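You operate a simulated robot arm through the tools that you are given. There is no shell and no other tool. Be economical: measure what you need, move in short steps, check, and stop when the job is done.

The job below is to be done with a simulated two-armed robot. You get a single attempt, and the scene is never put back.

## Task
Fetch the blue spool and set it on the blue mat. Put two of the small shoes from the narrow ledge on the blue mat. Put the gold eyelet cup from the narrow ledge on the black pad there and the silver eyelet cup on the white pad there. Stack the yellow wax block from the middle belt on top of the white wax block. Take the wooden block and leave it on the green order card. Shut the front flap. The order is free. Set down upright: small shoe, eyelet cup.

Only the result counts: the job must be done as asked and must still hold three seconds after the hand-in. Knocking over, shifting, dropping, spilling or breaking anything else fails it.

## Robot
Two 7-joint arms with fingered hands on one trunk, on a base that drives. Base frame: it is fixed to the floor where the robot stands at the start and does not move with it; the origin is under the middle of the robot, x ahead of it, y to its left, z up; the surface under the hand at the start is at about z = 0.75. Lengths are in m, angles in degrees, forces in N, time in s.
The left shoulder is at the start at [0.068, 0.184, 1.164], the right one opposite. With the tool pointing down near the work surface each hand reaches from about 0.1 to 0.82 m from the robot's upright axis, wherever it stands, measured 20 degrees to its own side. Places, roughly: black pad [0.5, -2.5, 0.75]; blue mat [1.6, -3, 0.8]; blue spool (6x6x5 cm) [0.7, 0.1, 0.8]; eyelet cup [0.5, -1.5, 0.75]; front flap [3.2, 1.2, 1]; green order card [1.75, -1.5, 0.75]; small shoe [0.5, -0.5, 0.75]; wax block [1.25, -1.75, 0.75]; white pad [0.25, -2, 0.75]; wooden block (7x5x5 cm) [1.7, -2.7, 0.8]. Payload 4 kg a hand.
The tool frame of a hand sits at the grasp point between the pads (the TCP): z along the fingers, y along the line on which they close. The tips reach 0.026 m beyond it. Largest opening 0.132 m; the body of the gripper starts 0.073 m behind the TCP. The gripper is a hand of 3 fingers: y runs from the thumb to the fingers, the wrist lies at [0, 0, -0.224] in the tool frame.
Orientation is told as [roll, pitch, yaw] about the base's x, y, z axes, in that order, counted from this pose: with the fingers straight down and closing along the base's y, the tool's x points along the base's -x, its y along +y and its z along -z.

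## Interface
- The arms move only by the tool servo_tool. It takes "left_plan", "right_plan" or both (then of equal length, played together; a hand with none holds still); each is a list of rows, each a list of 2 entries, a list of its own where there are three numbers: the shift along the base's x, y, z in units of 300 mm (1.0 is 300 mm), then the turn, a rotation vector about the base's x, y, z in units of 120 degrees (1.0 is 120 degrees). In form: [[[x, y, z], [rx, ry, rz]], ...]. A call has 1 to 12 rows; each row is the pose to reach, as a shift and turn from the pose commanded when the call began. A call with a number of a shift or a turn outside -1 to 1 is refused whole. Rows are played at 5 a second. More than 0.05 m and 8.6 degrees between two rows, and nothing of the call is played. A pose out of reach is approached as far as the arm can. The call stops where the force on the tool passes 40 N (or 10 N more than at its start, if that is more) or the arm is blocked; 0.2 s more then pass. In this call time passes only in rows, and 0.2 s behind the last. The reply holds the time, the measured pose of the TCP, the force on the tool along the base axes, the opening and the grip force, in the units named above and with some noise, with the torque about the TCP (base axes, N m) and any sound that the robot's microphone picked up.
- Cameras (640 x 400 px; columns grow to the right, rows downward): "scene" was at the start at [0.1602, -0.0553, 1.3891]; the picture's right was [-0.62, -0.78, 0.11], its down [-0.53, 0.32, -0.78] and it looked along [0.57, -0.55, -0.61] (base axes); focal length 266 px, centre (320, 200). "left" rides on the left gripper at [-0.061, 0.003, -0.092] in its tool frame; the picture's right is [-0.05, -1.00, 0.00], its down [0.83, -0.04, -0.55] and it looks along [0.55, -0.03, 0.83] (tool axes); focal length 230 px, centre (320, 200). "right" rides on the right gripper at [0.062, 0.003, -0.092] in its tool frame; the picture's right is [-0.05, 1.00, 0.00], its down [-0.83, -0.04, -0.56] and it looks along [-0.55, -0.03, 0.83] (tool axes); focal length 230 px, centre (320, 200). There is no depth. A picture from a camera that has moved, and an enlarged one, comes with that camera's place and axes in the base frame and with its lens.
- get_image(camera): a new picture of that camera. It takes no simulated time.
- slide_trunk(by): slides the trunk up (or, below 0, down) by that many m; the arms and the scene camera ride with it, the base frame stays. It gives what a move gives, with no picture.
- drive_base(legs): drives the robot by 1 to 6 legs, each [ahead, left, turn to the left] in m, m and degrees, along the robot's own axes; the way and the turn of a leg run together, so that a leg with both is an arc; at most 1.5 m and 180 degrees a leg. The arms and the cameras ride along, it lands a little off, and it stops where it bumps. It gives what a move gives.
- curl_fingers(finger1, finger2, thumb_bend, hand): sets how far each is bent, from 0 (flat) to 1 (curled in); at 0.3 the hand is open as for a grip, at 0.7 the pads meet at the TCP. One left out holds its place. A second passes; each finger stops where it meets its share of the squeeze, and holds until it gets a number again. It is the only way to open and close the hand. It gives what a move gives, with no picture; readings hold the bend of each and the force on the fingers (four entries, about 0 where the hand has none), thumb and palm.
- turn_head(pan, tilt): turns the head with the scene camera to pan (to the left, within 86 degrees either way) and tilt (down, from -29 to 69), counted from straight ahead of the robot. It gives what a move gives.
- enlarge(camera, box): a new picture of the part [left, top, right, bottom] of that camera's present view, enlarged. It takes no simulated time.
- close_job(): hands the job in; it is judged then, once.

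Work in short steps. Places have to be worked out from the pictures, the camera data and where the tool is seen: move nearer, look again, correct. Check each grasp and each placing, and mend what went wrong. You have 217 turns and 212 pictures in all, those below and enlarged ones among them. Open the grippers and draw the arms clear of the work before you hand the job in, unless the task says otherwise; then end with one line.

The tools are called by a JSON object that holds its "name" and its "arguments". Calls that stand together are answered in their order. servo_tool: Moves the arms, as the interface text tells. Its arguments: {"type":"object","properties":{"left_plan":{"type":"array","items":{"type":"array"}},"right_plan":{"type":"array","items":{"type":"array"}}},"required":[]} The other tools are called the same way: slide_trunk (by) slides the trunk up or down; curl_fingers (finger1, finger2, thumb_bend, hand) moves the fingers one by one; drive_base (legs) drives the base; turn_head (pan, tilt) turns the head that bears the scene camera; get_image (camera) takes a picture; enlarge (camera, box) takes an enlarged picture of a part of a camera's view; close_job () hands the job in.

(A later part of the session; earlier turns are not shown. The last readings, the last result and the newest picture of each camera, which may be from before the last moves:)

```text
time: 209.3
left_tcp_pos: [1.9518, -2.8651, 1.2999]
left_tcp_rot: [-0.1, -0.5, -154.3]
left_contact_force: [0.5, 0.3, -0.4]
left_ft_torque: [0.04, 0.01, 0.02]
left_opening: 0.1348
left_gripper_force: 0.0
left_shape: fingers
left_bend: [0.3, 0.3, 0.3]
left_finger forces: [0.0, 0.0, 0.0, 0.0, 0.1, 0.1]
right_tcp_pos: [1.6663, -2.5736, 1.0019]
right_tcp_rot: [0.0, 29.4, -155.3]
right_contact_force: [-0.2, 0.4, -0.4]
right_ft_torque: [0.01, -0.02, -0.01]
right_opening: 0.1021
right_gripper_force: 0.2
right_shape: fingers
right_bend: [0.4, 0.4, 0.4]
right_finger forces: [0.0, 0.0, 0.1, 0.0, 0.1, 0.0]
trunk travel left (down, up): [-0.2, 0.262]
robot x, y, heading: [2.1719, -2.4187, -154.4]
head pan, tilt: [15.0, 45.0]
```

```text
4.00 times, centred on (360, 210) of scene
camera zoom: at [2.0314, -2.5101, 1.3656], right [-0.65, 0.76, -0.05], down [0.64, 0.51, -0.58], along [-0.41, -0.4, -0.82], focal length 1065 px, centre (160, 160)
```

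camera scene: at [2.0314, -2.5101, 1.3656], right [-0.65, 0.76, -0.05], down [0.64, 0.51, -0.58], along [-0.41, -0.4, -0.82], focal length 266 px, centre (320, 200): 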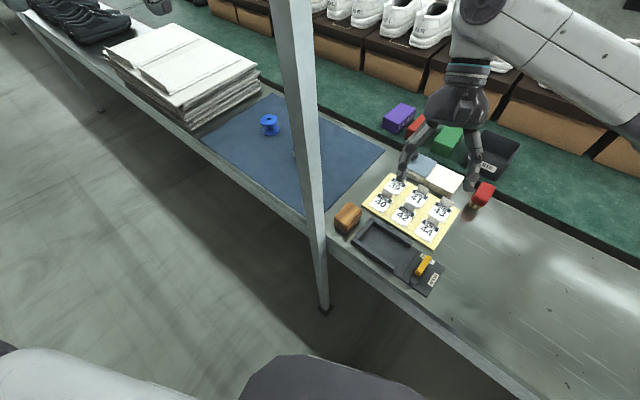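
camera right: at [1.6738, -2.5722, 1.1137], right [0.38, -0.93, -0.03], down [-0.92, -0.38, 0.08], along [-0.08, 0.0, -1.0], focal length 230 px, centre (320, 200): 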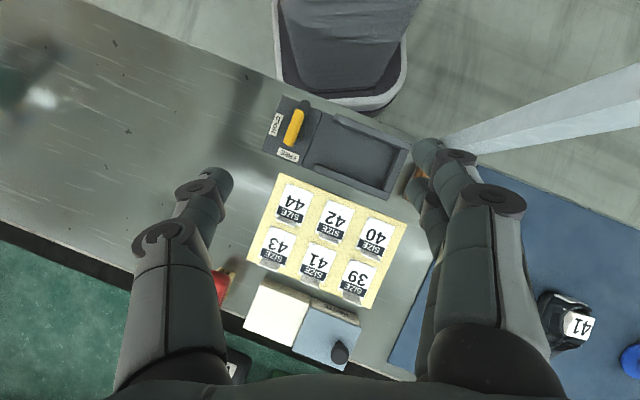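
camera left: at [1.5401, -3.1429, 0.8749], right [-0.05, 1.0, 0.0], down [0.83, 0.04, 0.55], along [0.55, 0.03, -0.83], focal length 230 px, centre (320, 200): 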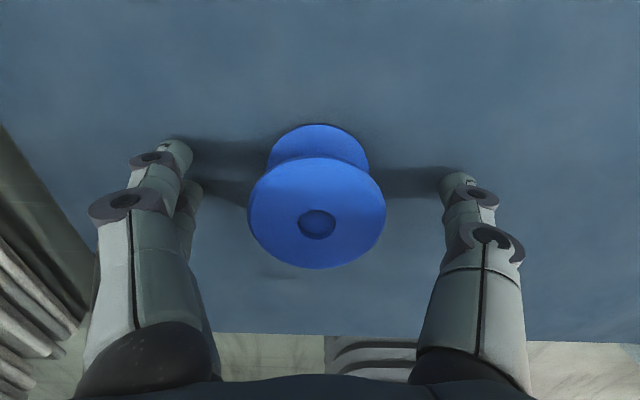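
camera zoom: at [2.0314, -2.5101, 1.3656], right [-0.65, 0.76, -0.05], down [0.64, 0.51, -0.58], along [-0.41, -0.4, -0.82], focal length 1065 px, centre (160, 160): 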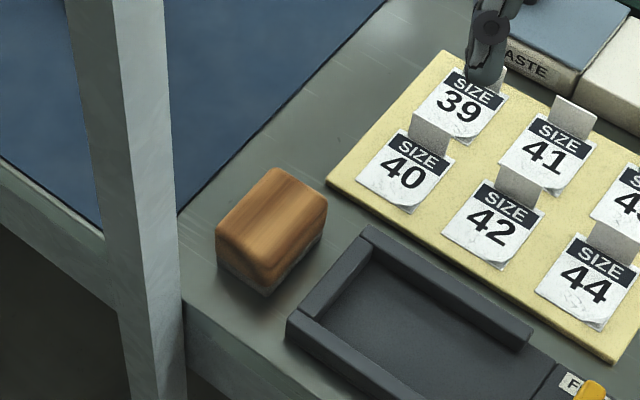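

Block centre (1.736,−2.706), yaw 0. I move above it at z≈0.93, turning the hand back so it closes along y.

{"name": "servo_tool", "arguments": {"right_plan": [[[0.05, -0.1, 0], [0, 0, -0.05]], [[0.1, -0.22, 0], [0, 0, -0.103]], [[0.15, -0.33, 0], [0, 0, -0.155]], [[0.2, -0.44, -0.06], [0, 0, -0.206]], [[0.2, -0.44, -0.22], [0, 0, -0.206]]]}}

{"name": "get_image", "arguments": {"camera": "right"}}

{"name": "enlarge", "arguments": {"camera": "scene", "box": [260, 110, 420, 250]}}

```text
time: 210.5
left_tcp_pos: [1.9497, -2.8637, 1.2997]
left_tcp_rot: [0.0, -0.4, -154.3]
left_contact_force: [0.0, -0.7, -0.2]
left_ft_torque: [0.0, 0.02, 0.01]
left_opening: 0.1347
left_gripper_force: 0.1
left_shape: fingers
left_bend: [0.3, 0.3, 0.3]
left_finger forces: [0.0, 0.1, 0.1, 0.1, 0.0, 0.0]
right_tcp_pos: [1.7243, -2.7048, 0.937]
right_tcp_rot: [0.0, 29.4, 179.9]
right_contact_force: [-0.7, 0.1, -0.1]
right_ft_torque: [-0.02, -0.02, 0.02]
right_opening: 0.1021
right_gripper_force: 0.1
right_shape: fingers
right_bend: [0.4, 0.4, 0.4]
right_finger forces: [0.0, 0.0, 0.1, 0.1, 0.0, 0.1]
trunk travel left (down, up): [-0.2, 0.262]
robot x, y, heading: [2.1653, -2.4225, -154.2]
head pan, tilt: [15.0, 45.0]
```

```text
137 pictures are left
camera right: at [1.7316, -2.7084, 1.0475], right [-0.05, -1.0, -0.03], down [-1.0, 0.05, 0.08], along [-0.07, 0.03, -1.0], focal length 230 px, centre (320, 200)
```

right: 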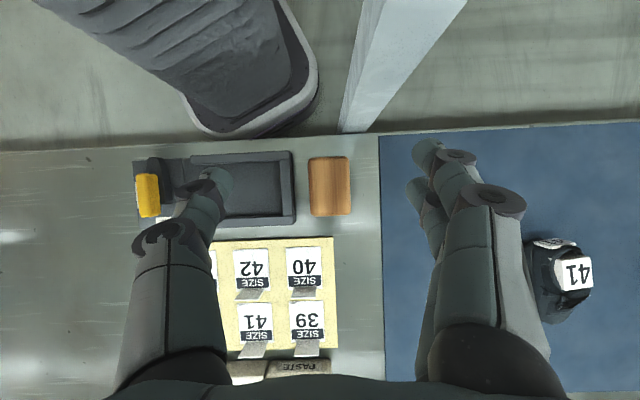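

```text
2.86 times, centred on (340, 180) of scene
camera zoom: at [2.0297, -2.5098, 1.3652], right [-0.65, 0.76, -0.05], down [0.64, 0.51, -0.58], along [-0.41, -0.4, -0.82], focal length 761 px, centre (263, 257)
```

zoom: 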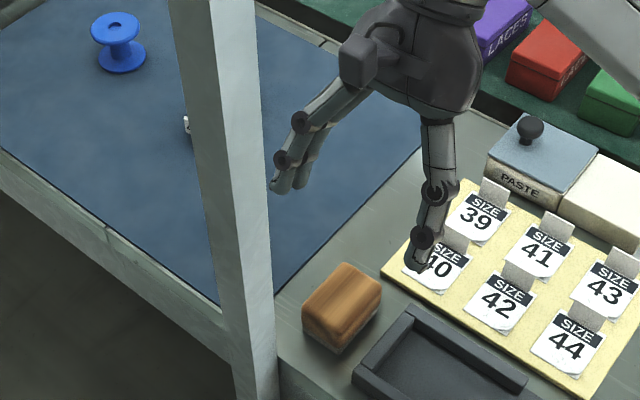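

Aligned within a few mm. I descend vertically to z≈0.797 around the block.

{"name": "servo_tool", "arguments": {"right_plan": [[[0, -0.02, -0.12], [0, 0, 0]], [[0, -0.02, -0.25], [0, 0, 0]], [[0, -0.02, -0.37], [0, 0, 0]], [[0, -0.02, -0.465], [0, 0, 0]]]}}

{"name": "get_image", "arguments": {"camera": "right"}}

{"name": "enlarge", "arguments": {"camera": "scene", "box": [280, 160, 440, 260]}}

```text
time: 211.5
left_tcp_pos: [1.9529, -2.8652, 1.2998]
left_tcp_rot: [-0.1, -0.4, -154.3]
left_contact_force: [-0.3, 0.6, -0.4]
left_ft_torque: [0.0, 0.0, 0.0]
left_opening: 0.1347
left_gripper_force: 0.0
left_shape: fingers
left_bend: [0.3, 0.3, 0.3]
left_finger forces: [0.1, 0.0, 0.0, 0.0, 0.0, 0.0]
right_tcp_pos: [1.7257, -2.7108, 0.7985]
right_tcp_rot: [0.0, 29.3, -179.9]
right_contact_force: [0.9, -0.7, 6.5]
right_ft_torque: [0.4, -0.08, -0.05]
right_opening: 0.1034
right_gripper_force: 3.4
right_shape: fingers
right_bend: [0.4, 0.4, 0.4]
right_finger forces: [0.0, 0.0, 0.1, 0.0, 6.7, 0.0]
trunk travel left (down, up): [-0.2, 0.262]
robot x, y, heading: [2.1709, -2.4227, -154.2]
head pan, tilt: [15.0, 45.0]
```

```text
135 pictures are left
camera right: at [1.7338, -2.7146, 0.9096], right [-0.04, -1.0, -0.02], down [-1.0, 0.04, 0.08], along [-0.08, 0.03, -1.0], focal length 230 px, centre (320, 200)
```

right: 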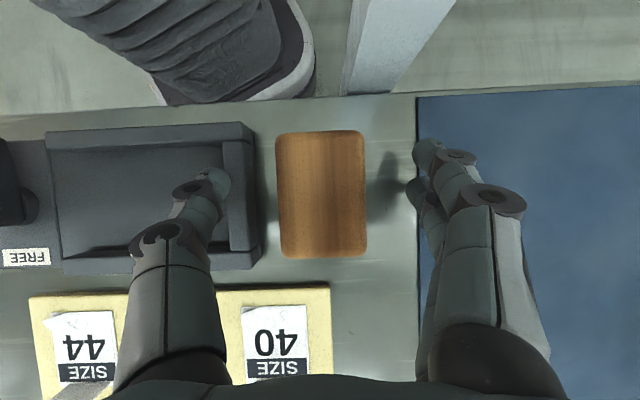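

```text
4.00 times, centred on (360, 210) of scene
camera zoom: at [2.0318, -2.5099, 1.3657], right [-0.65, 0.76, -0.04], down [0.64, 0.51, -0.58], along [-0.41, -0.4, -0.82], focal length 1065 px, centre (160, 160)
```

zoom: 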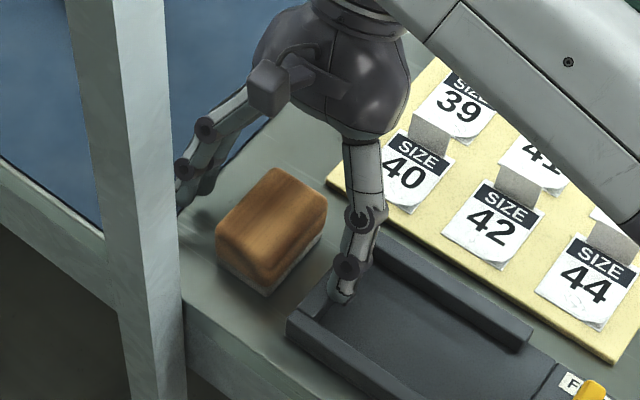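

The thumb rests on the tray's wall (≈6 N). I raise 11 mm so it clears the wall, then close gently.

{"name": "servo_tool", "arguments": {"right_plan": [[[0, 0, 0.02], [0, 0, 0]], [[0, 0, 0.038], [0, 0, 0]]]}}

{"name": "curl_fingers", "arguments": {"hand": "right", "finger1": 0.5, "finger2": 0.5, "thumb_bend": 0.5}}

{"name": "get_image", "arguments": {"camera": "right"}}

```text
time: 212.1
left_tcp_pos: [1.9526, -2.8639, 1.2989]
left_tcp_rot: [0.0, -0.4, -154.3]
left_contact_force: [-0.7, 0.0, -0.5]
left_ft_torque: [0.01, 0.02, 0.0]
left_opening: 0.1349
left_gripper_force: 0.1
left_shape: fingers
left_bend: [0.3, 0.3, 0.3]
left_finger forces: [0.0, 0.0, 0.0, 0.0, 0.0, 0.0]
right_tcp_pos: [1.7273, -2.7109, 0.8091]
right_tcp_rot: [-0.1, 29.4, 180.1]
right_contact_force: [0.8, -0.6, 0.3]
right_ft_torque: [0.04, 0.0, 0.01]
right_opening: 0.1021
right_gripper_force: 0.1
right_shape: fingers
right_bend: [0.4, 0.4, 0.4]
right_finger forces: [0.0, 0.1, 0.0, 0.0, 0.0, 0.0]
trunk travel left (down, up): [-0.2, 0.262]
robot x, y, heading: [2.1672, -2.4231, -154.2]
head pan, tilt: [15.0, 45.0]
```

```text
time: 213.1
left_tcp_pos: [1.9527, -2.8651, 1.3002]
left_tcp_rot: [0.0, -0.4, -154.3]
left_contact_force: [0.5, -0.4, -0.6]
left_ft_torque: [-0.01, -0.01, -0.02]
left_opening: 0.1347
left_gripper_force: 0.0
left_shape: fingers
left_bend: [0.3, 0.3, 0.3]
left_finger forces: [0.0, 0.0, 0.0, 0.0, 0.1, 0.1]
right_tcp_pos: [1.7253, -2.7118, 0.8096]
right_tcp_rot: [-0.1, 29.5, 180.0]
right_contact_force: [0.2, 0.2, 0.5]
right_ft_torque: [0.0, -0.03, -0.04]
right_opening: 0.0686
right_gripper_force: 0.0
right_shape: fingers
right_bend: [0.5, 0.5, 0.5]
right_finger forces: [0.0, 0.0, 0.0, 0.0, 0.1, 0.1]
trunk travel left (down, up): [-0.2, 0.262]
robot x, y, heading: [2.1692, -2.4189, -154.1]
head pan, tilt: [15.0, 45.0]
```

```text
133 pictures are left
camera right: at [1.7337, -2.7143, 0.9197], right [-0.04, -1.0, -0.03], down [-1.0, 0.04, 0.08], along [-0.08, 0.03, -1.0], focal length 230 px, centre (320, 200)
```

right: 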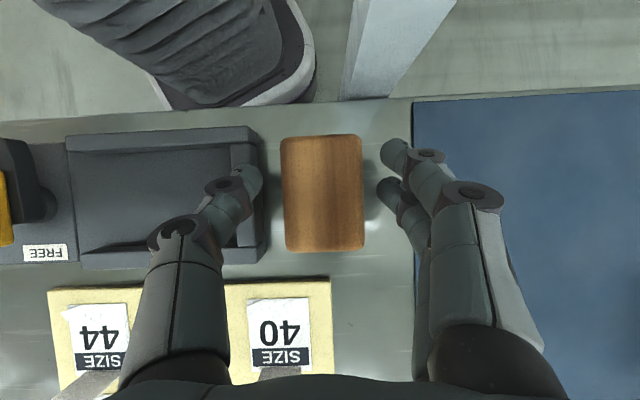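

No contact so far; I close fully.

{"name": "curl_fingers", "arguments": {"hand": "right", "finger1": 0.7, "finger2": 0.7, "thumb_bend": 0.7}}

{"name": "get_image", "arguments": {"camera": "right"}}

{"name": "enlarge", "arguments": {"camera": "scene", "box": [280, 160, 440, 260]}}

```text
time: 214.1
left_tcp_pos: [1.9534, -2.8645, 1.2989]
left_tcp_rot: [-0.1, -0.4, -154.3]
left_contact_force: [-0.4, 0.3, 0.6]
left_ft_torque: [-0.01, -0.01, 0.02]
left_opening: 0.1348
left_gripper_force: 0.0
left_shape: fingers
left_bend: [0.3, 0.3, 0.3]
left_finger forces: [0.1, 0.0, 0.0, 0.0, 0.0, 0.1]
right_tcp_pos: [1.7263, -2.7105, 0.8088]
right_tcp_rot: [-0.1, 29.4, 180.1]
right_contact_force: [-0.7, -0.4, 0.1]
right_ft_torque: [0.0, -0.01, 0.0]
right_opening: 0.0436
right_gripper_force: 17.5
right_shape: fingers
right_bend: [0.59, 0.59, 0.62]
right_finger forces: [8.7, 8.8, 0.0, 0.0, 17.6, 0.0]
trunk travel left (down, up): [-0.2, 0.262]
robot x, y, heading: [2.1701, -2.4229, -154.4]
head pan, tilt: [15.0, 45.0]
```

```text
132 pictures are left
camera right: at [1.7335, -2.7143, 0.9195], right [-0.04, -1.0, -0.03], down [-1.0, 0.04, 0.08], along [-0.07, 0.03, -1.0], focal length 230 px, centre (320, 200)
```

right: 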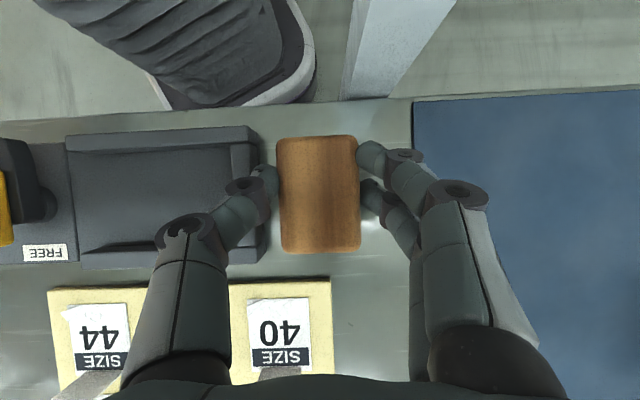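

```text
4.00 times, centred on (360, 210) of scene
camera zoom: at [2.0312, -2.5102, 1.3654], right [-0.65, 0.76, -0.05], down [0.64, 0.51, -0.58], along [-0.41, -0.4, -0.82], focal length 1065 px, centre (160, 160)
```

zoom: 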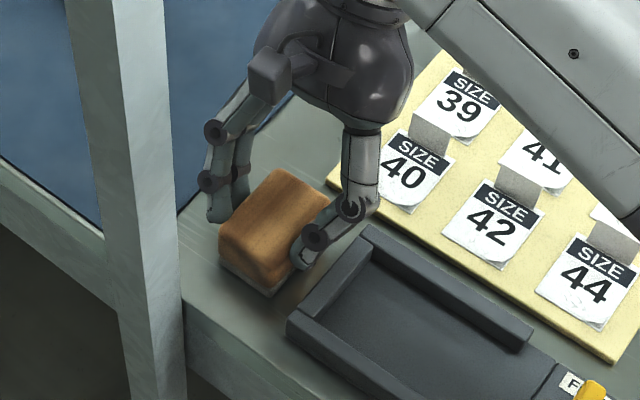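

Firm grip. I lift straight up 20 cm.

{"name": "servo_tool", "arguments": {"right_plan": [[[0, 0, 0.06], [0, 0, 0]], [[0, 0, 0.18], [0, 0, 0]], [[0, 0, 0.32], [0, 0, 0]], [[0, 0, 0.46], [0, 0, 0]], [[0, 0, 0.6], [0, 0, 0]], [[0, 0, 0.72], [0, 0, 0]]]}}

{"name": "get_image", "arguments": {"camera": "right"}}

```text
time: 215.5
left_tcp_pos: [1.9522, -2.8643, 1.2992]
left_tcp_rot: [-0.1, -0.3, -154.3]
left_contact_force: [-0.4, 0.3, 0.0]
left_ft_torque: [0.0, -0.03, 0.01]
left_opening: 0.1348
left_gripper_force: 0.0
left_shape: fingers
left_bend: [0.3, 0.3, 0.3]
left_finger forces: [0.0, 0.0, 0.1, 0.0, 0.0, 0.0]
right_tcp_pos: [1.723, -2.7104, 1.0262]
right_tcp_rot: [-0.1, 29.4, -179.9]
right_contact_force: [0.5, 0.1, -0.7]
right_ft_torque: [0.0, 0.0, 0.04]
right_opening: 0.0431
right_gripper_force: 17.3
right_shape: fingers
right_bend: [0.59, 0.59, 0.62]
right_finger forces: [8.7, 8.7, 0.1, 0.0, 17.5, 0.1]
trunk travel left (down, up): [-0.2, 0.262]
robot x, y, heading: [2.1705, -2.4268, -154.2]
head pan, tilt: [15.0, 45.0]
```

```text
130 pictures are left
camera right: at [1.7317, -2.7139, 1.1364], right [-0.04, -1.0, -0.03], down [-1.0, 0.04, 0.08], along [-0.08, 0.03, -1.0], focal length 230 px, centre (320, 200)
```

right: 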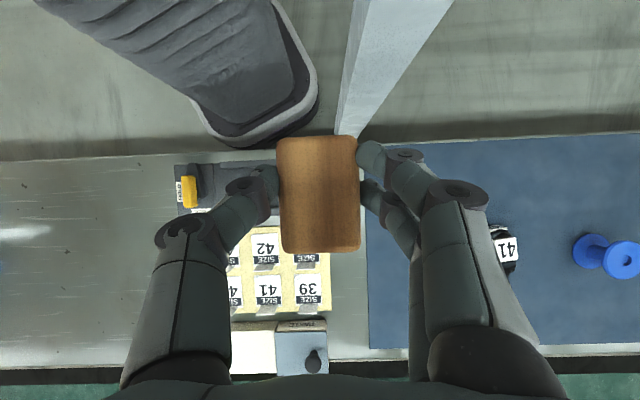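

Held. I swing the hand away from the post, then reposition the base facing the line at y≈−1.9, near the green card.

{"name": "servo_tool", "arguments": {"right_plan": [[[-0.01, 0.15, 0], [0, 0, 0]], [[-0.03, 0.3, 0], [0, 0, 0]], [[-0.05, 0.45, 0], [0, 0, 0]], [[-0.06, 0.6, 0], [0, 0, 0]], [[-0.06, 0.75, 0], [0, 0, 0]], [[-0.06, 0.9, 0], [0, 0, 0]]]}}

{"name": "drive_base", "arguments": {"legs": [[-0.2, 0, 0], [0, 0, -25.7], [0, -0.44, 0], [0.15, 0, 0]]}}

{"name": "turn_head", "arguments": {"pan": -20, "tilt": 45}}

{"name": "get_image", "arguments": {"camera": "scene"}}

{"name": "get_image", "arguments": {"camera": "right"}}

```text
time: 216.9
left_tcp_pos: [1.9521, -2.8631, 1.3002]
left_tcp_rot: [-0.1, -0.6, -154.2]
left_contact_force: [0.6, 0.8, 0.0]
left_ft_torque: [-0.05, 0.01, -0.01]
left_opening: 0.1348
left_gripper_force: 0.0
left_shape: fingers
left_bend: [0.3, 0.3, 0.3]
left_finger forces: [0.1, 0.0, 0.1, 0.0, 0.0, 0.0]
right_tcp_pos: [1.7075, -2.4397, 1.0249]
right_tcp_rot: [0.1, 29.4, -179.9]
right_contact_force: [-0.1, -0.2, -1.1]
right_ft_torque: [-0.05, -0.02, 0.0]
right_opening: 0.0435
right_gripper_force: 17.4
right_shape: fingers
right_bend: [0.59, 0.59, 0.62]
right_finger forces: [8.8, 8.7, 0.1, 0.0, 17.5, 0.0]
trunk travel left (down, up): [-0.2, 0.262]
robot x, y, heading: [2.1709, -2.4204, -154.2]
head pan, tilt: [15.0, 45.0]
```

```text
time: 223.0
left_tcp_pos: [1.8116, -2.1998, 1.299]
left_tcp_rot: [-0.1, -0.5, 180.1]
left_contact_force: [-0.1, 0.2, 0.3]
left_ft_torque: [0.01, 0.01, -0.03]
left_opening: 0.1346
left_gripper_force: 0.0
left_shape: fingers
left_bend: [0.3, 0.3, 0.3]
left_finger forces: [0.0, 0.1, 0.0, 0.1, 0.1, 0.1]
right_tcp_pos: [1.7746, -1.7134, 1.026]
right_tcp_rot: [0.0, 29.3, 154.4]
right_contact_force: [0.0, -0.6, -0.2]
right_ft_torque: [-0.01, 0.01, 0.02]
right_opening: 0.0433
right_gripper_force: 17.6
right_shape: fingers
right_bend: [0.59, 0.59, 0.62]
right_finger forces: [8.7, 8.6, 0.0, 0.0, 17.4, 0.1]
trunk travel left (down, up): [-0.2, 0.262]
robot x, y, heading: [2.2002, -1.8941, -180.2]
head pan, tilt: [15.0, 45.0]
```

```text
time: 224.1
left_tcp_pos: [1.8111, -2.1997, 1.2995]
left_tcp_rot: [0.0, -0.6, 180.0]
left_contact_force: [-0.6, 0.6, 0.9]
left_ft_torque: [0.0, 0.0, -0.02]
left_opening: 0.1347
left_gripper_force: 0.0
left_shape: fingers
left_bend: [0.3, 0.3, 0.3]
left_finger forces: [0.0, 0.0, 0.0, 0.0, 0.0, 0.0]
right_tcp_pos: [1.7736, -1.7114, 1.0255]
right_tcp_rot: [0.0, 29.4, 154.3]
right_contact_force: [-0.3, -0.6, -0.3]
right_ft_torque: [0.03, -0.02, 0.01]
right_opening: 0.0438
right_gripper_force: 17.4
right_shape: fingers
right_bend: [0.59, 0.59, 0.62]
right_finger forces: [8.8, 8.7, 0.1, 0.0, 17.6, 0.0]
trunk travel left (down, up): [-0.2, 0.262]
robot x, y, heading: [2.1998, -1.8931, -179.8]
head pan, tilt: [-20.0, 45.0]
```

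```text
129 pictures are left
camera scene: at [2.0387, -1.8661, 1.3659], right [0.33, 0.94, 0.06], down [0.78, -0.24, -0.58], along [-0.53, 0.24, -0.81], focal length 266 px, centre (320, 200)
```

scene: 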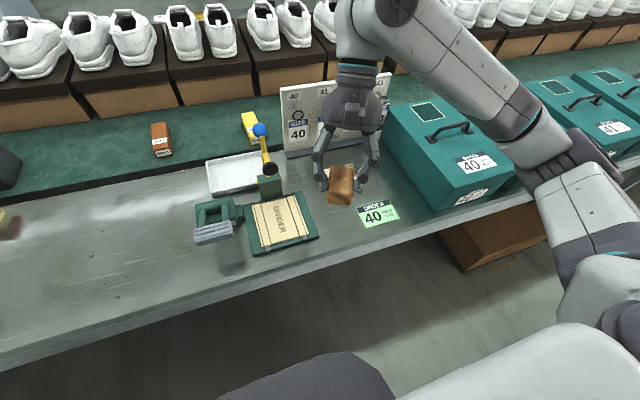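

```text
128 pictures are left
camera right: at [1.7804, -1.7188, 1.1363], right [-0.47, -0.88, -0.03], down [-0.88, 0.47, 0.08], along [-0.06, 0.06, -1.0], focal length 230 px, centre (320, 200)
```

right: 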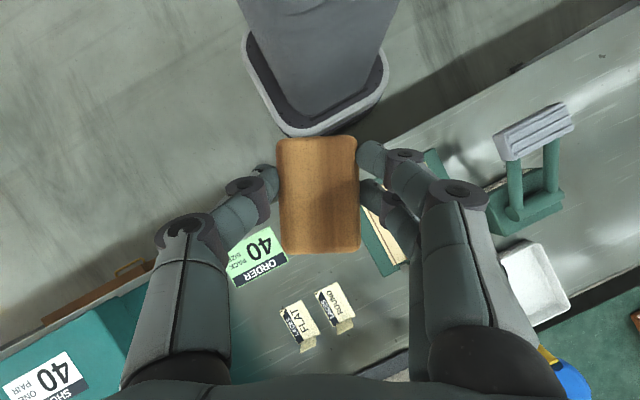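

I locate the green card precisely.

{"name": "enlarge", "arguments": {"camera": "scene", "box": [320, 160, 440, 240]}}

```text
5.00 times, centred on (380, 200) of scene
camera zoom: at [2.0387, -1.8661, 1.3659], right [0.33, 0.94, 0.06], down [0.78, -0.24, -0.58], along [-0.53, 0.24, -0.81], focal length 1332 px, centre (20, 200)
```

zoom: 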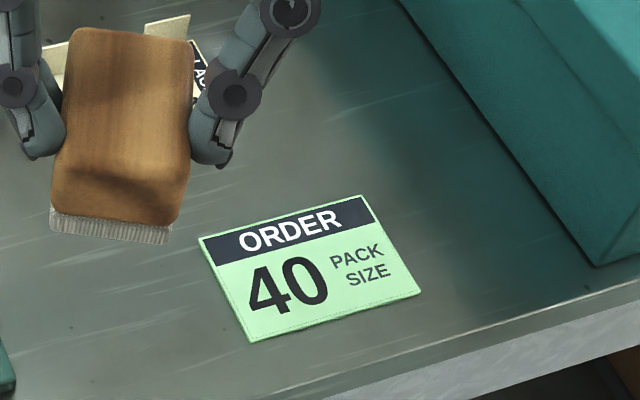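

Card: x 1.69–1.761, y −1.597…−1.492. The block (7×5) fits best with its long side along y, so I turn the hand +116° in two goes while moving above the card.

{"name": "servo_tool", "arguments": {"right_plan": [[[-0.02, 0.05, 0], [0, 0, 0.069]], [[-0.04, 0.1, 0], [0, 0, 0.138]], [[-0.06, 0.15, 0], [0, 0, 0.207]], [[-0.08, 0.2, 0], [0, 0, 0.276]], [[-0.1, 0.25, 0], [0, 0, 0.345]], [[-0.12, 0.3, 0], [0, 0, 0.414]], [[-0.14, 0.35, 0], [0, 0, 0.483]]]}}

{"name": "get_image", "arguments": {"camera": "scene"}}

```text
time: 225.7
left_tcp_pos: [1.8107, -2.2004, 1.2991]
left_tcp_rot: [0.0, -0.4, 180.0]
left_contact_force: [0.5, -0.7, 0.6]
left_ft_torque: [-0.01, 0.0, -0.01]
left_opening: 0.1349
left_gripper_force: 0.0
left_shape: fingers
left_bend: [0.3, 0.3, 0.3]
left_finger forces: [0.0, 0.0, 0.0, 0.1, 0.0, 0.1]
right_tcp_pos: [1.7327, -1.6074, 1.0259]
right_tcp_rot: [-0.1, 29.4, -147.7]
right_contact_force: [0.7, 0.1, -0.8]
right_ft_torque: [-0.01, 0.02, 0.0]
right_opening: 0.0432
right_gripper_force: 17.1
right_shape: fingers
right_bend: [0.59, 0.59, 0.62]
right_finger forces: [8.7, 8.7, 0.0, 0.0, 17.3, 0.0]
trunk travel left (down, up): [-0.2, 0.262]
robot x, y, heading: [2.198, -1.895, -180.2]
head pan, tilt: [-20.0, 45.0]
```

```text
126 pictures are left
camera scene: at [2.0385, -1.8659, 1.3658], right [0.34, 0.94, 0.06], down [0.78, -0.24, -0.58], along [-0.53, 0.24, -0.81], focal length 266 px, centre (320, 200)
```

scene: 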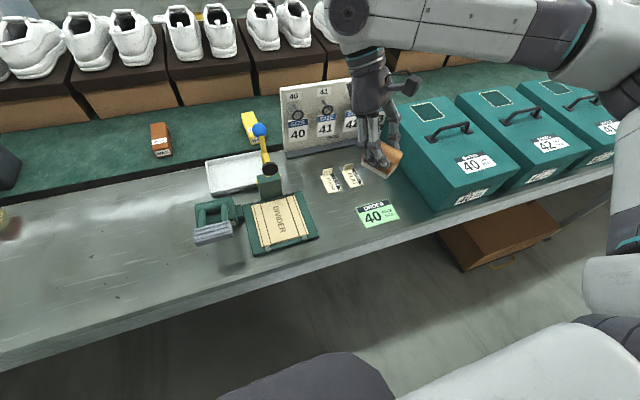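

That works; another 58° and on over the card centre.

{"name": "servo_tool", "arguments": {"right_plan": [[[0, 0.03, 0], [0, 0, 0.069]], [[-0.005, 0.06, 0], [0, 0, 0.138]], [[-0.01, 0.09, 0], [0, 0, 0.207]], [[-0.012, 0.12, 0], [0, 0, 0.276]], [[-0.014, 0.15, 0], [0, 0, 0.345]], [[-0.018, 0.18, 0], [0, 0, 0.414]], [[-0.021, 0.2, 0], [0, 0, 0.481]]]}}

{"name": "get_image", "arguments": {"camera": "scene"}}

{"name": "get_image", "arguments": {"camera": "right"}}

```text
time: 227.2
left_tcp_pos: [1.8128, -2.2001, 1.2994]
left_tcp_rot: [-0.1, -0.5, 180.0]
left_contact_force: [-0.6, 0.4, -0.6]
left_ft_torque: [0.02, -0.01, 0.04]
left_opening: 0.1349
left_gripper_force: 0.1
left_shape: fingers
left_bend: [0.3, 0.3, 0.3]
left_finger forces: [0.0, 0.0, 0.1, 0.0, 0.0, 0.1]
right_tcp_pos: [1.7255, -1.5464, 1.0252]
right_tcp_rot: [0.1, 29.3, -90.0]
right_contact_force: [0.1, -0.2, -1.3]
right_ft_torque: [0.01, 0.03, 0.0]
right_opening: 0.0434
right_gripper_force: 17.2
right_shape: fingers
right_bend: [0.59, 0.59, 0.62]
right_finger forces: [8.7, 8.6, 0.0, 0.0, 17.4, 0.0]
trunk travel left (down, up): [-0.2, 0.262]
robot x, y, heading: [2.1994, -1.8965, -180.0]
head pan, tilt: [-20.0, 45.0]
```

```text
125 pictures are left
camera scene: at [2.0387, -1.8654, 1.3659], right [0.34, 0.94, 0.06], down [0.78, -0.24, -0.58], along [-0.53, 0.24, -0.81], focal length 266 px, centre (320, 200)
```

scene: 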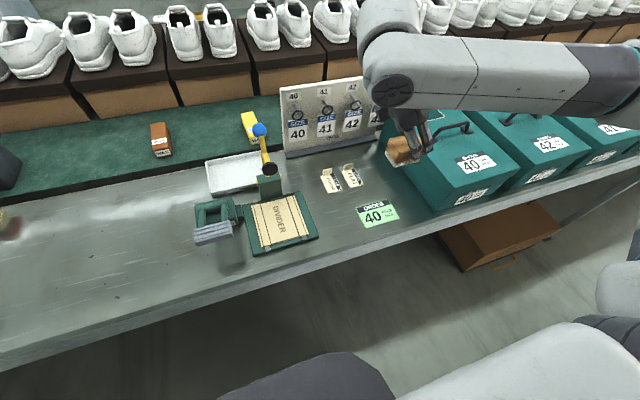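

```text
124 pictures are left
camera right: at [1.7289, -1.5382, 1.136], right [1.0, -0.04, -0.03], down [-0.04, -1.0, 0.08], along [-0.03, -0.08, -1.0], focal length 230 px, centre (320, 200)
```

right: 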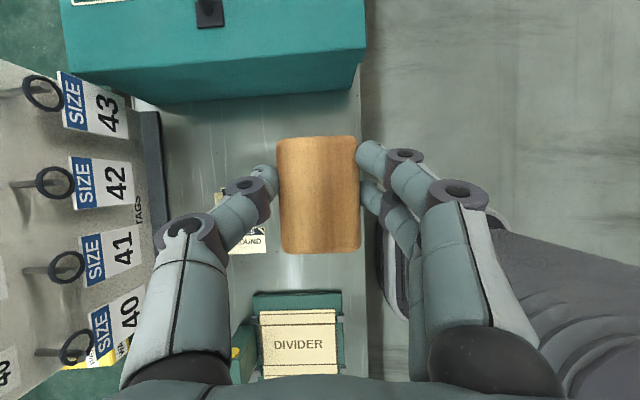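

Block is level over the card. I lower to z≈0.83.

{"name": "servo_tool", "arguments": {"right_plan": [[[0, 0.0, -0.15], [0, 0, 0]], [[0, 0, -0.3], [0, 0, 0]], [[0, 0, -0.45], [0, 0, 0]], [[0, 0, -0.58], [0, 0, 0]], [[0, 0, -0.65], [0, 0, 0]]]}}

{"name": "get_image", "arguments": {"camera": "right"}}

{"name": "enlarge", "arguments": {"camera": "scene", "box": [300, 130, 460, 240]}}

```text
time: 228.4
left_tcp_pos: [1.8122, -2.2002, 1.2989]
left_tcp_rot: [0.1, -0.4, 180.1]
left_contact_force: [0.4, 1.0, 0.5]
left_ft_torque: [0.01, 0.0, 0.01]
left_opening: 0.1351
left_gripper_force: 0.3
left_shape: fingers
left_bend: [0.3, 0.3, 0.3]
left_finger forces: [0.1, 0.0, 0.1, 0.0, 0.0, 0.0]
right_tcp_pos: [1.7274, -1.5468, 0.8282]
right_tcp_rot: [-0.1, 29.4, -90.1]
right_contact_force: [0.0, 0.0, -0.8]
right_ft_torque: [-0.04, 0.0, 0.02]
right_opening: 0.0433
right_gripper_force: 17.2
right_shape: fingers
right_bend: [0.59, 0.59, 0.62]
right_finger forces: [8.7, 8.7, 0.0, 0.0, 17.4, 0.0]
trunk travel left (down, up): [-0.2, 0.262]
robot x, y, heading: [2.1975, -1.8975, -180.0]
head pan, tilt: [-20.0, 45.0]
```

```text
123 pictures are left
camera right: at [1.7287, -1.5382, 0.9397], right [1.0, -0.05, -0.03], down [-0.04, -1.0, 0.08], along [-0.03, -0.08, -1.0], focal length 230 px, centre (320, 200)
```

right: 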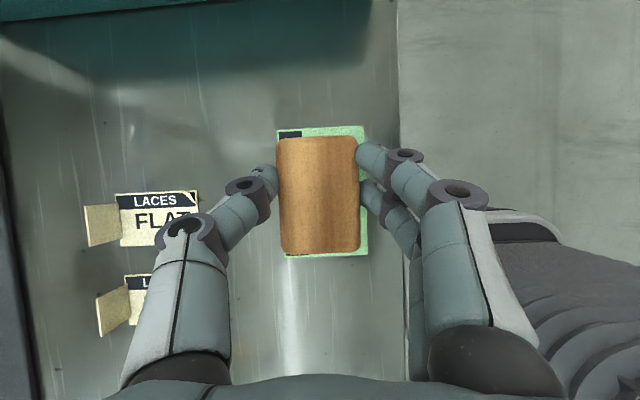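

```text
3.64 times, centred on (380, 185) of scene
camera zoom: at [2.0383, -1.8659, 1.3658], right [0.34, 0.94, 0.06], down [0.78, -0.24, -0.58], along [-0.53, 0.24, -0.81], focal length 968 px, centre (102, 254)
```

zoom: 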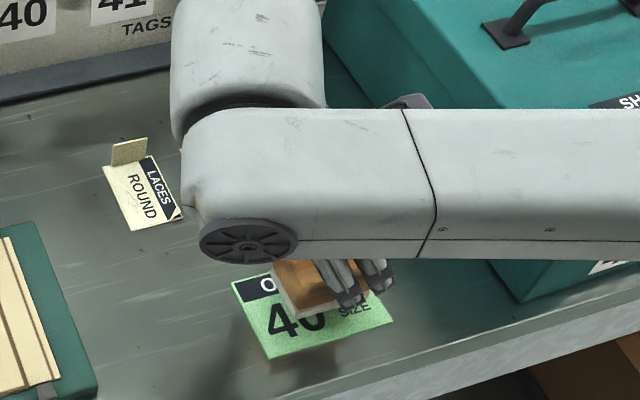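

Centered. I lower finely to contact.

{"name": "servo_tool", "arguments": {"right_plan": [[[-0.003, 0, -0.03], [0, 0, 0]], [[-0.003, 0, -0.05], [0, 0, 0]]]}}

{"name": "servo_tool", "arguments": {"right_plan": [[[0, 0, -0.01], [0, 0, 0]]]}}

```text
time: 229.1
left_tcp_pos: [1.8107, -2.2016, 1.2992]
left_tcp_rot: [0.0, -0.4, 180.0]
left_contact_force: [-0.4, 0.3, -1.0]
left_ft_torque: [0.0, 0.0, 0.0]
left_opening: 0.1349
left_gripper_force: 0.0
left_shape: fingers
left_bend: [0.3, 0.3, 0.3]
left_finger forces: [0.1, 0.0, 0.1, 0.0, 0.0, 0.1]
right_tcp_pos: [1.7253, -1.5459, 0.8151]
right_tcp_rot: [0.0, 29.4, -90.1]
right_contact_force: [0.5, 0.6, -0.8]
right_ft_torque: [-0.01, 0.01, 0.01]
right_opening: 0.0434
right_gripper_force: 17.8
right_shape: fingers
right_bend: [0.59, 0.59, 0.62]
right_finger forces: [8.7, 8.7, 0.0, 0.0, 17.4, 0.0]
trunk travel left (down, up): [-0.2, 0.262]
robot x, y, heading: [2.1974, -1.8959, -179.9]
head pan, tilt: [-20.0, 45.0]
```

```text
time: 229.4
left_tcp_pos: [1.8113, -2.1999, 1.3]
left_tcp_rot: [-0.1, -0.5, 180.0]
left_contact_force: [-0.1, 0.3, -0.4]
left_ft_torque: [-0.01, 0.02, 0.01]
left_opening: 0.1345
left_gripper_force: 0.1
left_shape: fingers
left_bend: [0.3, 0.3, 0.3]
left_finger forces: [0.0, 0.0, 0.0, 0.1, 0.1, 0.1]
right_tcp_pos: [1.7252, -1.5473, 0.8117]
right_tcp_rot: [0.0, 29.4, -90.1]
right_contact_force: [-0.3, 0.3, -1.1]
right_ft_torque: [0.0, -0.02, 0.0]
right_opening: 0.0433
right_gripper_force: 17.2
right_shape: fingers
right_bend: [0.59, 0.59, 0.62]
right_finger forces: [8.7, 8.7, 0.0, 0.0, 17.4, 0.1]
trunk travel left (down, up): [-0.2, 0.262]
robot x, y, heading: [2.201, -1.8953, -179.7]
head pan, tilt: [-20.0, 45.0]
```

{"name": "servo_tool", "arguments": {"right_plan": [[[0, 0, -0.008], [0, 0, 0]]]}}

```text
time: 229.8
left_tcp_pos: [1.8115, -2.2012, 1.2989]
left_tcp_rot: [-0.1, -0.5, 179.9]
left_contact_force: [-0.8, 0.5, -0.2]
left_ft_torque: [0.02, 0.02, -0.03]
left_opening: 0.1349
left_gripper_force: 0.0
left_shape: fingers
left_bend: [0.3, 0.3, 0.3]
left_finger forces: [0.0, 0.0, 0.0, 0.0, 0.0, 0.1]
right_tcp_pos: [1.7264, -1.5476, 0.8107]
right_tcp_rot: [-0.2, 29.4, -90.1]
right_contact_force: [-0.1, 0.6, 4.7]
right_ft_torque: [0.06, 0.08, 0.0]
right_opening: 0.0432
right_gripper_force: 18.0
right_shape: fingers
right_bend: [0.59, 0.59, 0.62]
right_finger forces: [8.9, 8.9, 0.0, 0.1, 18.0, 0.1]
trunk travel left (down, up): [-0.2, 0.262]
robot x, y, heading: [2.1978, -1.8928, -179.8]
head pan, tilt: [-20.0, 45.0]
```

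Contact (about 5 N). I open partly and check.

{"name": "curl_fingers", "arguments": {"hand": "right", "finger1": 0.45, "finger2": 0.45, "thumb_bend": 0.45}}

{"name": "servo_tool", "arguments": {"right_plan": [[[0, 0, 0.06], [0, 0, 0]], [[0, 0, 0.18], [0, 0, 0]], [[0, 0, 0.32], [0, 0, 0]], [[0, 0, 0.46], [0, 0, 0]], [[0, 0, 0.6], [0, 0, 0]], [[0, 0, 0.75], [0, 0, 0]]]}}

{"name": "get_image", "arguments": {"camera": "right"}}

```text
time: 230.8
left_tcp_pos: [1.8108, -2.2011, 1.2997]
left_tcp_rot: [0.0, -0.4, 180.1]
left_contact_force: [0.2, 0.6, -0.2]
left_ft_torque: [-0.01, -0.01, -0.05]
left_opening: 0.135
left_gripper_force: 0.0
left_shape: fingers
left_bend: [0.3, 0.3, 0.3]
left_finger forces: [0.0, 0.0, 0.1, 0.0, 0.0, 0.0]
right_tcp_pos: [1.7243, -1.5468, 0.8101]
right_tcp_rot: [0.1, 29.4, -90.1]
right_contact_force: [0.0, 0.0, 0.0]
right_ft_torque: [0.01, -0.04, 0.01]
right_opening: 0.0841
right_gripper_force: 0.0
right_shape: fingers
right_bend: [0.45, 0.45, 0.45]
right_finger forces: [0.1, 0.1, 0.0, 0.0, 0.1, 0.0]
trunk travel left (down, up): [-0.2, 0.262]
robot x, y, heading: [2.1976, -1.8943, -180.1]
head pan, tilt: [-20.0, 45.0]
```

```text
time: 232.2
left_tcp_pos: [1.8121, -2.2014, 1.3002]
left_tcp_rot: [-0.1, -0.5, 180.0]
left_contact_force: [0.1, 0.4, 0.2]
left_ft_torque: [0.01, 0.01, 0.0]
left_opening: 0.1348
left_gripper_force: 0.0
left_shape: fingers
left_bend: [0.3, 0.3, 0.3]
left_finger forces: [0.0, 0.0, 0.0, 0.1, 0.1, 0.0]
right_tcp_pos: [1.7274, -1.5481, 1.0352]
right_tcp_rot: [0.0, 29.3, -90.1]
right_contact_force: [-0.5, -0.3, 0.4]
right_ft_torque: [0.02, -0.01, 0.0]
right_opening: 0.0841
right_gripper_force: 0.0
right_shape: fingers
right_bend: [0.45, 0.45, 0.45]
right_finger forces: [0.0, 0.1, 0.1, 0.1, 0.0, 0.1]
trunk travel left (down, up): [-0.2, 0.262]
robot x, y, heading: [2.1992, -1.8969, -180.0]
head pan, tilt: [-20.0, 45.0]
```

```text
121 pictures are left
camera right: at [1.7291, -1.5396, 1.146], right [1.0, -0.05, -0.03], down [-0.04, -1.0, 0.08], along [-0.03, -0.07, -1.0], focal length 230 px, centre (320, 200)
```

right: 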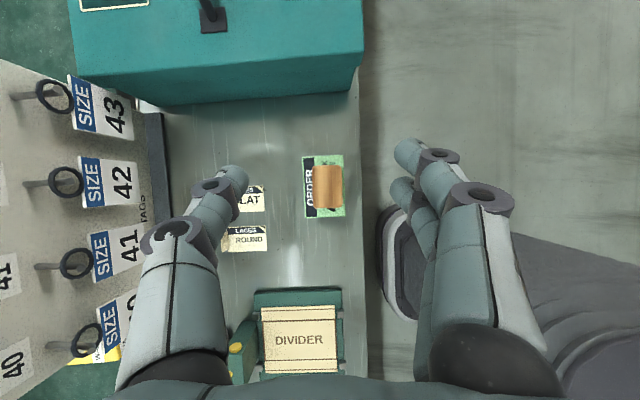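

{"name": "enlarge", "arguments": {"camera": "right", "box": [280, 140, 380, 230]}}

```text
4.44 times, centred on (330, 185) of right
camera zoom: at [1.7291, -1.5396, 1.146], right [1.0, -0.05, -0.03], down [-0.04, -1.0, 0.08], along [-0.03, -0.07, -1.0], focal length 1022 px, centre (276, 267)
```

zoom: 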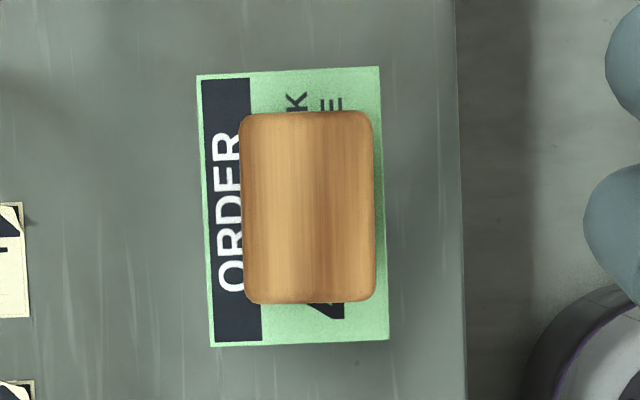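

The block lies fully within the card. I turn the right hand back to its normal posture.

{"name": "servo_tool", "arguments": {"right_plan": [[[0, 0, 0.03], [0, 0, -0.068]], [[0, -0.03, 0.06], [0, 0, -0.136]], [[0, -0.06, 0.1], [0, 0, -0.204]], [[0, -0.09, 0.13], [0, 0, -0.272]], [[0, -0.12, 0.17], [0, 0, -0.34]], [[0, -0.15, 0.2], [0, 0, -0.408]], [[0, -0.18, 0.2], [0, 0, -0.476]], [[0, -0.21, 0.2], [0, 0, -0.544]], [[0, -0.24, 0.2], [0, 0, -0.612]], [[0, -0.27, 0.2], [0, 0, -0.68]], [[0, -0.3, 0.2], [0, 0, -0.75]]]}}

{"name": "servo_tool", "arguments": {"right_plan": [[[0, 0, 0], [0, 0.06, 0]], [[0, 0, 0], [0, 0.12, 0]], [[0, 0, 0], [0, 0.18, 0]], [[0, 0, 0], [0, 0.245, 0]]]}}

{"name": "turn_head", "arguments": {"pan": -5, "tilt": 35}}

{"name": "get_image", "arguments": {"camera": "scene"}}

{"name": "get_image", "arguments": {"camera": "right"}}

```text
time: 234.7
left_tcp_pos: [1.8107, -2.1989, 1.2986]
left_tcp_rot: [0.0, -0.4, 180.0]
left_contact_force: [0.0, -0.3, -0.1]
left_ft_torque: [-0.02, 0.01, 0.04]
left_opening: 0.1347
left_gripper_force: 0.1
left_shape: fingers
left_bend: [0.3, 0.3, 0.3]
left_finger forces: [0.1, 0.0, 0.0, 0.0, 0.0, 0.0]
right_tcp_pos: [1.7256, -1.6378, 1.095]
right_tcp_rot: [0.0, 29.5, 179.8]
right_contact_force: [0.4, -0.3, 0.1]
right_ft_torque: [0.03, 0.0, 0.03]
right_opening: 0.0844
right_gripper_force: 0.1
right_shape: fingers
right_bend: [0.45, 0.45, 0.45]
right_finger forces: [0.1, 0.0, 0.1, 0.0, 0.0, 0.1]
trunk travel left (down, up): [-0.2, 0.262]
robot x, y, heading: [2.1968, -1.8944, -179.6]
head pan, tilt: [-20.0, 45.0]
```

```text
time: 235.7
left_tcp_pos: [1.8124, -2.1982, 1.2993]
left_tcp_rot: [-0.1, -0.6, 180.0]
left_contact_force: [0.3, -0.2, 0.5]
left_ft_torque: [-0.03, 0.03, -0.01]
left_opening: 0.1348
left_gripper_force: 0.1
left_shape: fingers
left_bend: [0.3, 0.3, 0.3]
left_finger forces: [0.0, 0.1, 0.0, 0.0, 0.1, 0.0]
right_tcp_pos: [1.726, -1.6366, 1.0955]
right_tcp_rot: [0.0, -0.1, 179.8]
right_contact_force: [-0.8, -0.7, -0.3]
right_ft_torque: [-0.01, 0.0, 0.0]
right_opening: 0.0841
right_gripper_force: 0.0
right_shape: fingers
right_bend: [0.45, 0.45, 0.45]
right_finger forces: [0.0, 0.1, 0.0, 0.1, 0.1, 0.0]
trunk travel left (down, up): [-0.2, 0.262]
robot x, y, heading: [2.1962, -1.8932, -179.7]
head pan, tilt: [-20.0, 45.0]
```

```text
time: 236.4
left_tcp_pos: [1.8124, -2.2013, 1.2992]
left_tcp_rot: [0.0, -0.4, 180.0]
left_contact_force: [0.6, 0.3, -0.2]
left_ft_torque: [-0.01, 0.04, 0.02]
left_opening: 0.1349
left_gripper_force: 0.0
left_shape: fingers
left_bend: [0.3, 0.3, 0.3]
left_finger forces: [0.0, 0.1, 0.0, 0.0, 0.1, 0.1]
right_tcp_pos: [1.7255, -1.6382, 1.0946]
right_tcp_rot: [0.0, -0.1, 180.0]
right_contact_force: [-0.3, 0.5, 1.1]
right_ft_torque: [0.02, -0.03, 0.0]
right_opening: 0.0842
right_gripper_force: 0.0
right_shape: fingers
right_bend: [0.45, 0.45, 0.45]
right_finger forces: [0.0, 0.0, 0.1, 0.0, 0.0, 0.0]
trunk travel left (down, up): [-0.2, 0.262]
robot x, y, heading: [2.1986, -1.8982, -180.0]
head pan, tilt: [-5.0, 35.0]
```

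```text
119 pictures are left
camera scene: at [2.0245, -1.8861, 1.3783], right [0.09, 1.0, 0.02], down [0.71, -0.05, -0.71], along [-0.7, 0.07, -0.71], focal length 266 px, centre (320, 200)
```

scene: 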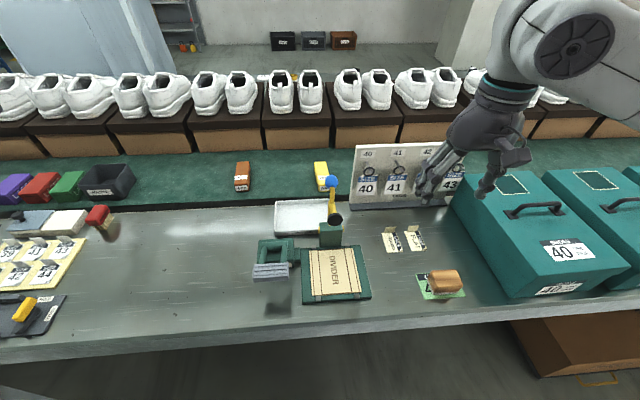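

```text
118 pictures are left
camera right: at [1.7859, -1.6406, 1.1874], right [-0.05, -1.0, 0.0], down [-0.83, 0.04, 0.55], along [-0.55, 0.03, -0.83], focal length 230 px, centre (320, 200)
```

right: 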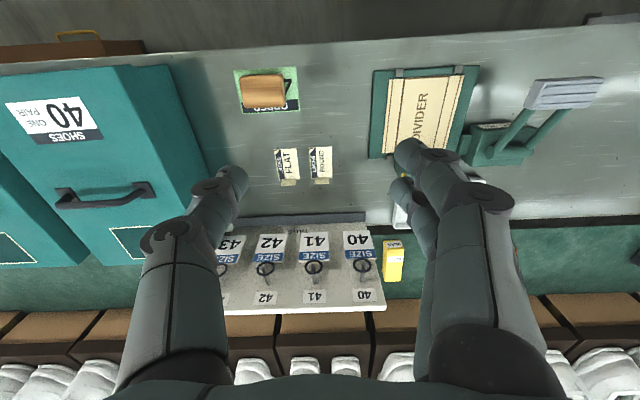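

The yellow wax is at ≈(1.31,−1.80); the white one hides behind the tag board. I raise the trunk and move ahead 0.1 m to see it.

{"name": "slide_trunk", "arguments": {"by": 0.26}}

{"name": "drive_base", "arguments": {"legs": [[0.1, -0.15, 0]]}}

{"name": "turn_head", "arguments": {"pan": 0, "tilt": 45}}

{"name": "get_image", "arguments": {"camera": "scene"}}

{"name": "get_image", "arguments": {"camera": "right"}}

```text
time: 239.1
left_tcp_pos: [1.8109, -2.1999, 1.5588]
left_tcp_rot: [-0.1, -0.4, 180.0]
left_contact_force: [0.2, 0.2, 0.0]
left_ft_torque: [-0.01, 0.0, 0.01]
left_opening: 0.1347
left_gripper_force: 0.0
left_shape: fingers
left_bend: [0.3, 0.3, 0.3]
left_finger forces: [0.1, 0.0, 0.0, 0.0, 0.0, 0.0]
right_tcp_pos: [1.7253, -1.6378, 1.3559]
right_tcp_rot: [0.1, 0.0, 179.9]
right_contact_force: [-1.0, 0.7, -0.3]
right_ft_torque: [0.02, 0.03, -0.01]
right_opening: 0.0842
right_gripper_force: 0.1
right_shape: fingers
right_bend: [0.45, 0.45, 0.45]
right_finger forces: [0.0, 0.1, 0.0, 0.0, 0.0, 0.0]
trunk travel left (down, up): [-0.46, 0.002]
robot x, y, heading: [2.2001, -1.8926, -180.1]
head pan, tilt: [-5.0, 35.0]
```

```text
time: 240.6
left_tcp_pos: [1.7143, -2.0561, 1.5588]
left_tcp_rot: [-0.2, -0.6, -180.0]
left_contact_force: [-0.1, 0.7, -0.2]
left_ft_torque: [0.05, 0.04, 0.0]
left_opening: 0.1347
left_gripper_force: 0.2
left_shape: fingers
left_bend: [0.3, 0.3, 0.3]
left_finger forces: [0.0, 0.0, 0.1, 0.0, 0.0, 0.0]
right_tcp_pos: [1.6273, -1.4921, 1.3575]
right_tcp_rot: [-0.2, -0.2, 180.0]
right_contact_force: [0.2, -0.6, -0.5]
right_ft_torque: [0.05, 0.03, 0.01]
right_opening: 0.0841
right_gripper_force: 0.1
right_shape: fingers
right_bend: [0.45, 0.45, 0.45]
right_finger forces: [0.0, 0.0, 0.1, 0.1, 0.0, 0.1]
trunk travel left (down, up): [-0.46, 0.002]
robot x, y, heading: [2.0987, -1.7447, -180.3]
head pan, tilt: [-5.0, 35.0]
```

```text
time: 241.3
left_tcp_pos: [1.7111, -2.0531, 1.5595]
left_tcp_rot: [0.0, -0.5, -180.0]
left_contact_force: [0.6, 0.1, -0.2]
left_ft_torque: [0.04, 0.02, 0.0]
left_opening: 0.1348
left_gripper_force: 0.1
left_shape: fingers
left_bend: [0.3, 0.3, 0.3]
left_finger forces: [0.1, 0.0, 0.0, 0.0, 0.0, 0.0]
right_tcp_pos: [1.6248, -1.4897, 1.356]
right_tcp_rot: [-0.2, -0.1, 180.0]
right_contact_force: [0.4, 0.2, -0.1]
right_ft_torque: [0.02, 0.0, -0.01]
right_opening: 0.0842
right_gripper_force: 0.1
right_shape: fingers
right_bend: [0.45, 0.45, 0.45]
right_finger forces: [0.0, 0.0, 0.1, 0.1, 0.0, 0.0]
trunk travel left (down, up): [-0.46, 0.002]
robot x, y, heading: [2.0983, -1.7478, -179.7]
head pan, tilt: [0.0, 45.0]
```

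```text
117 pictures are left
camera scene: at [2.0284, -1.7457, 1.6503], right [0.0, 1.0, 0.0], down [0.71, 0.0, -0.71], along [-0.71, 0.0, -0.71], focal length 266 px, centre (320, 200)
```

scene: 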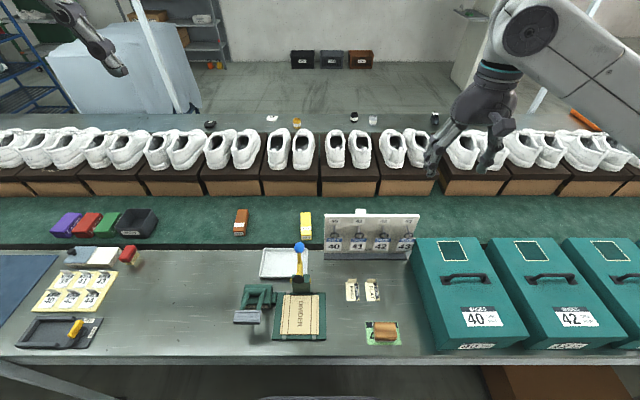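

```text
116 pictures are left
camera right: at [1.6866, -1.4928, 1.4478], right [-0.05, -1.0, 0.0], down [-0.83, 0.04, 0.56], along [-0.56, 0.03, -0.83], focal length 230 px, centre (320, 200)
```

right: 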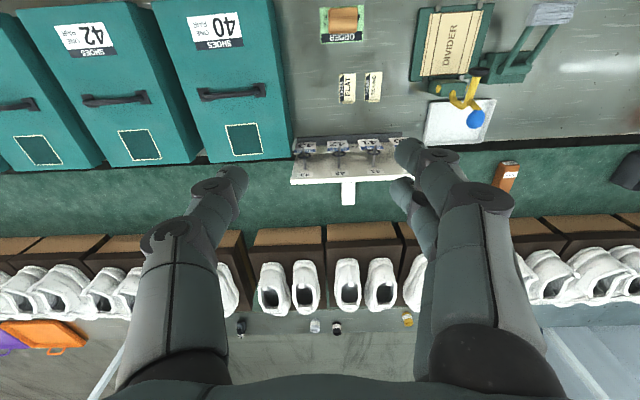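

The white block peeks out behind the board. I enlarge both.

{"name": "enlarge", "arguments": {"camera": "scene", "box": [220, 190, 420, 290]}}

{"name": "enlarge", "arguments": {"camera": "right", "box": [280, 110, 440, 230]}}

```text
3.20 times, centred on (320, 240) of scene
camera zoom: at [2.0284, -1.7457, 1.6503], right [0.0, 1.0, 0.0], down [0.71, 0.0, -0.71], along [-0.71, 0.0, -0.71], focal length 852 px, centre (320, 72)
```

zoom: 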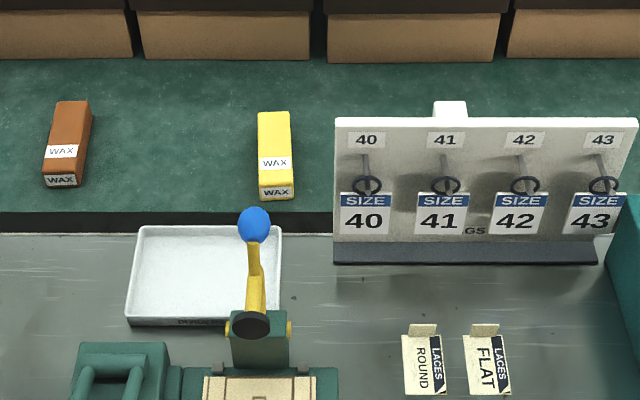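

```text
3.33 times, centred on (360, 170) of right
camera zoom: at [1.6866, -1.4928, 1.4478], right [-0.05, -1.0, 0.0], down [-0.83, 0.04, 0.56], along [-0.56, 0.03, -0.83], focal length 767 px, centre (187, 300)
```

zoom: 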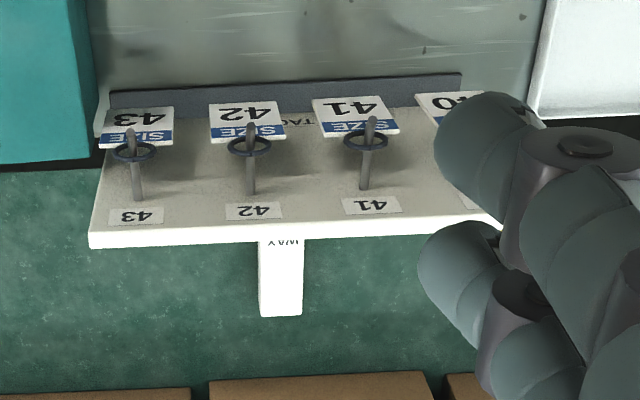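

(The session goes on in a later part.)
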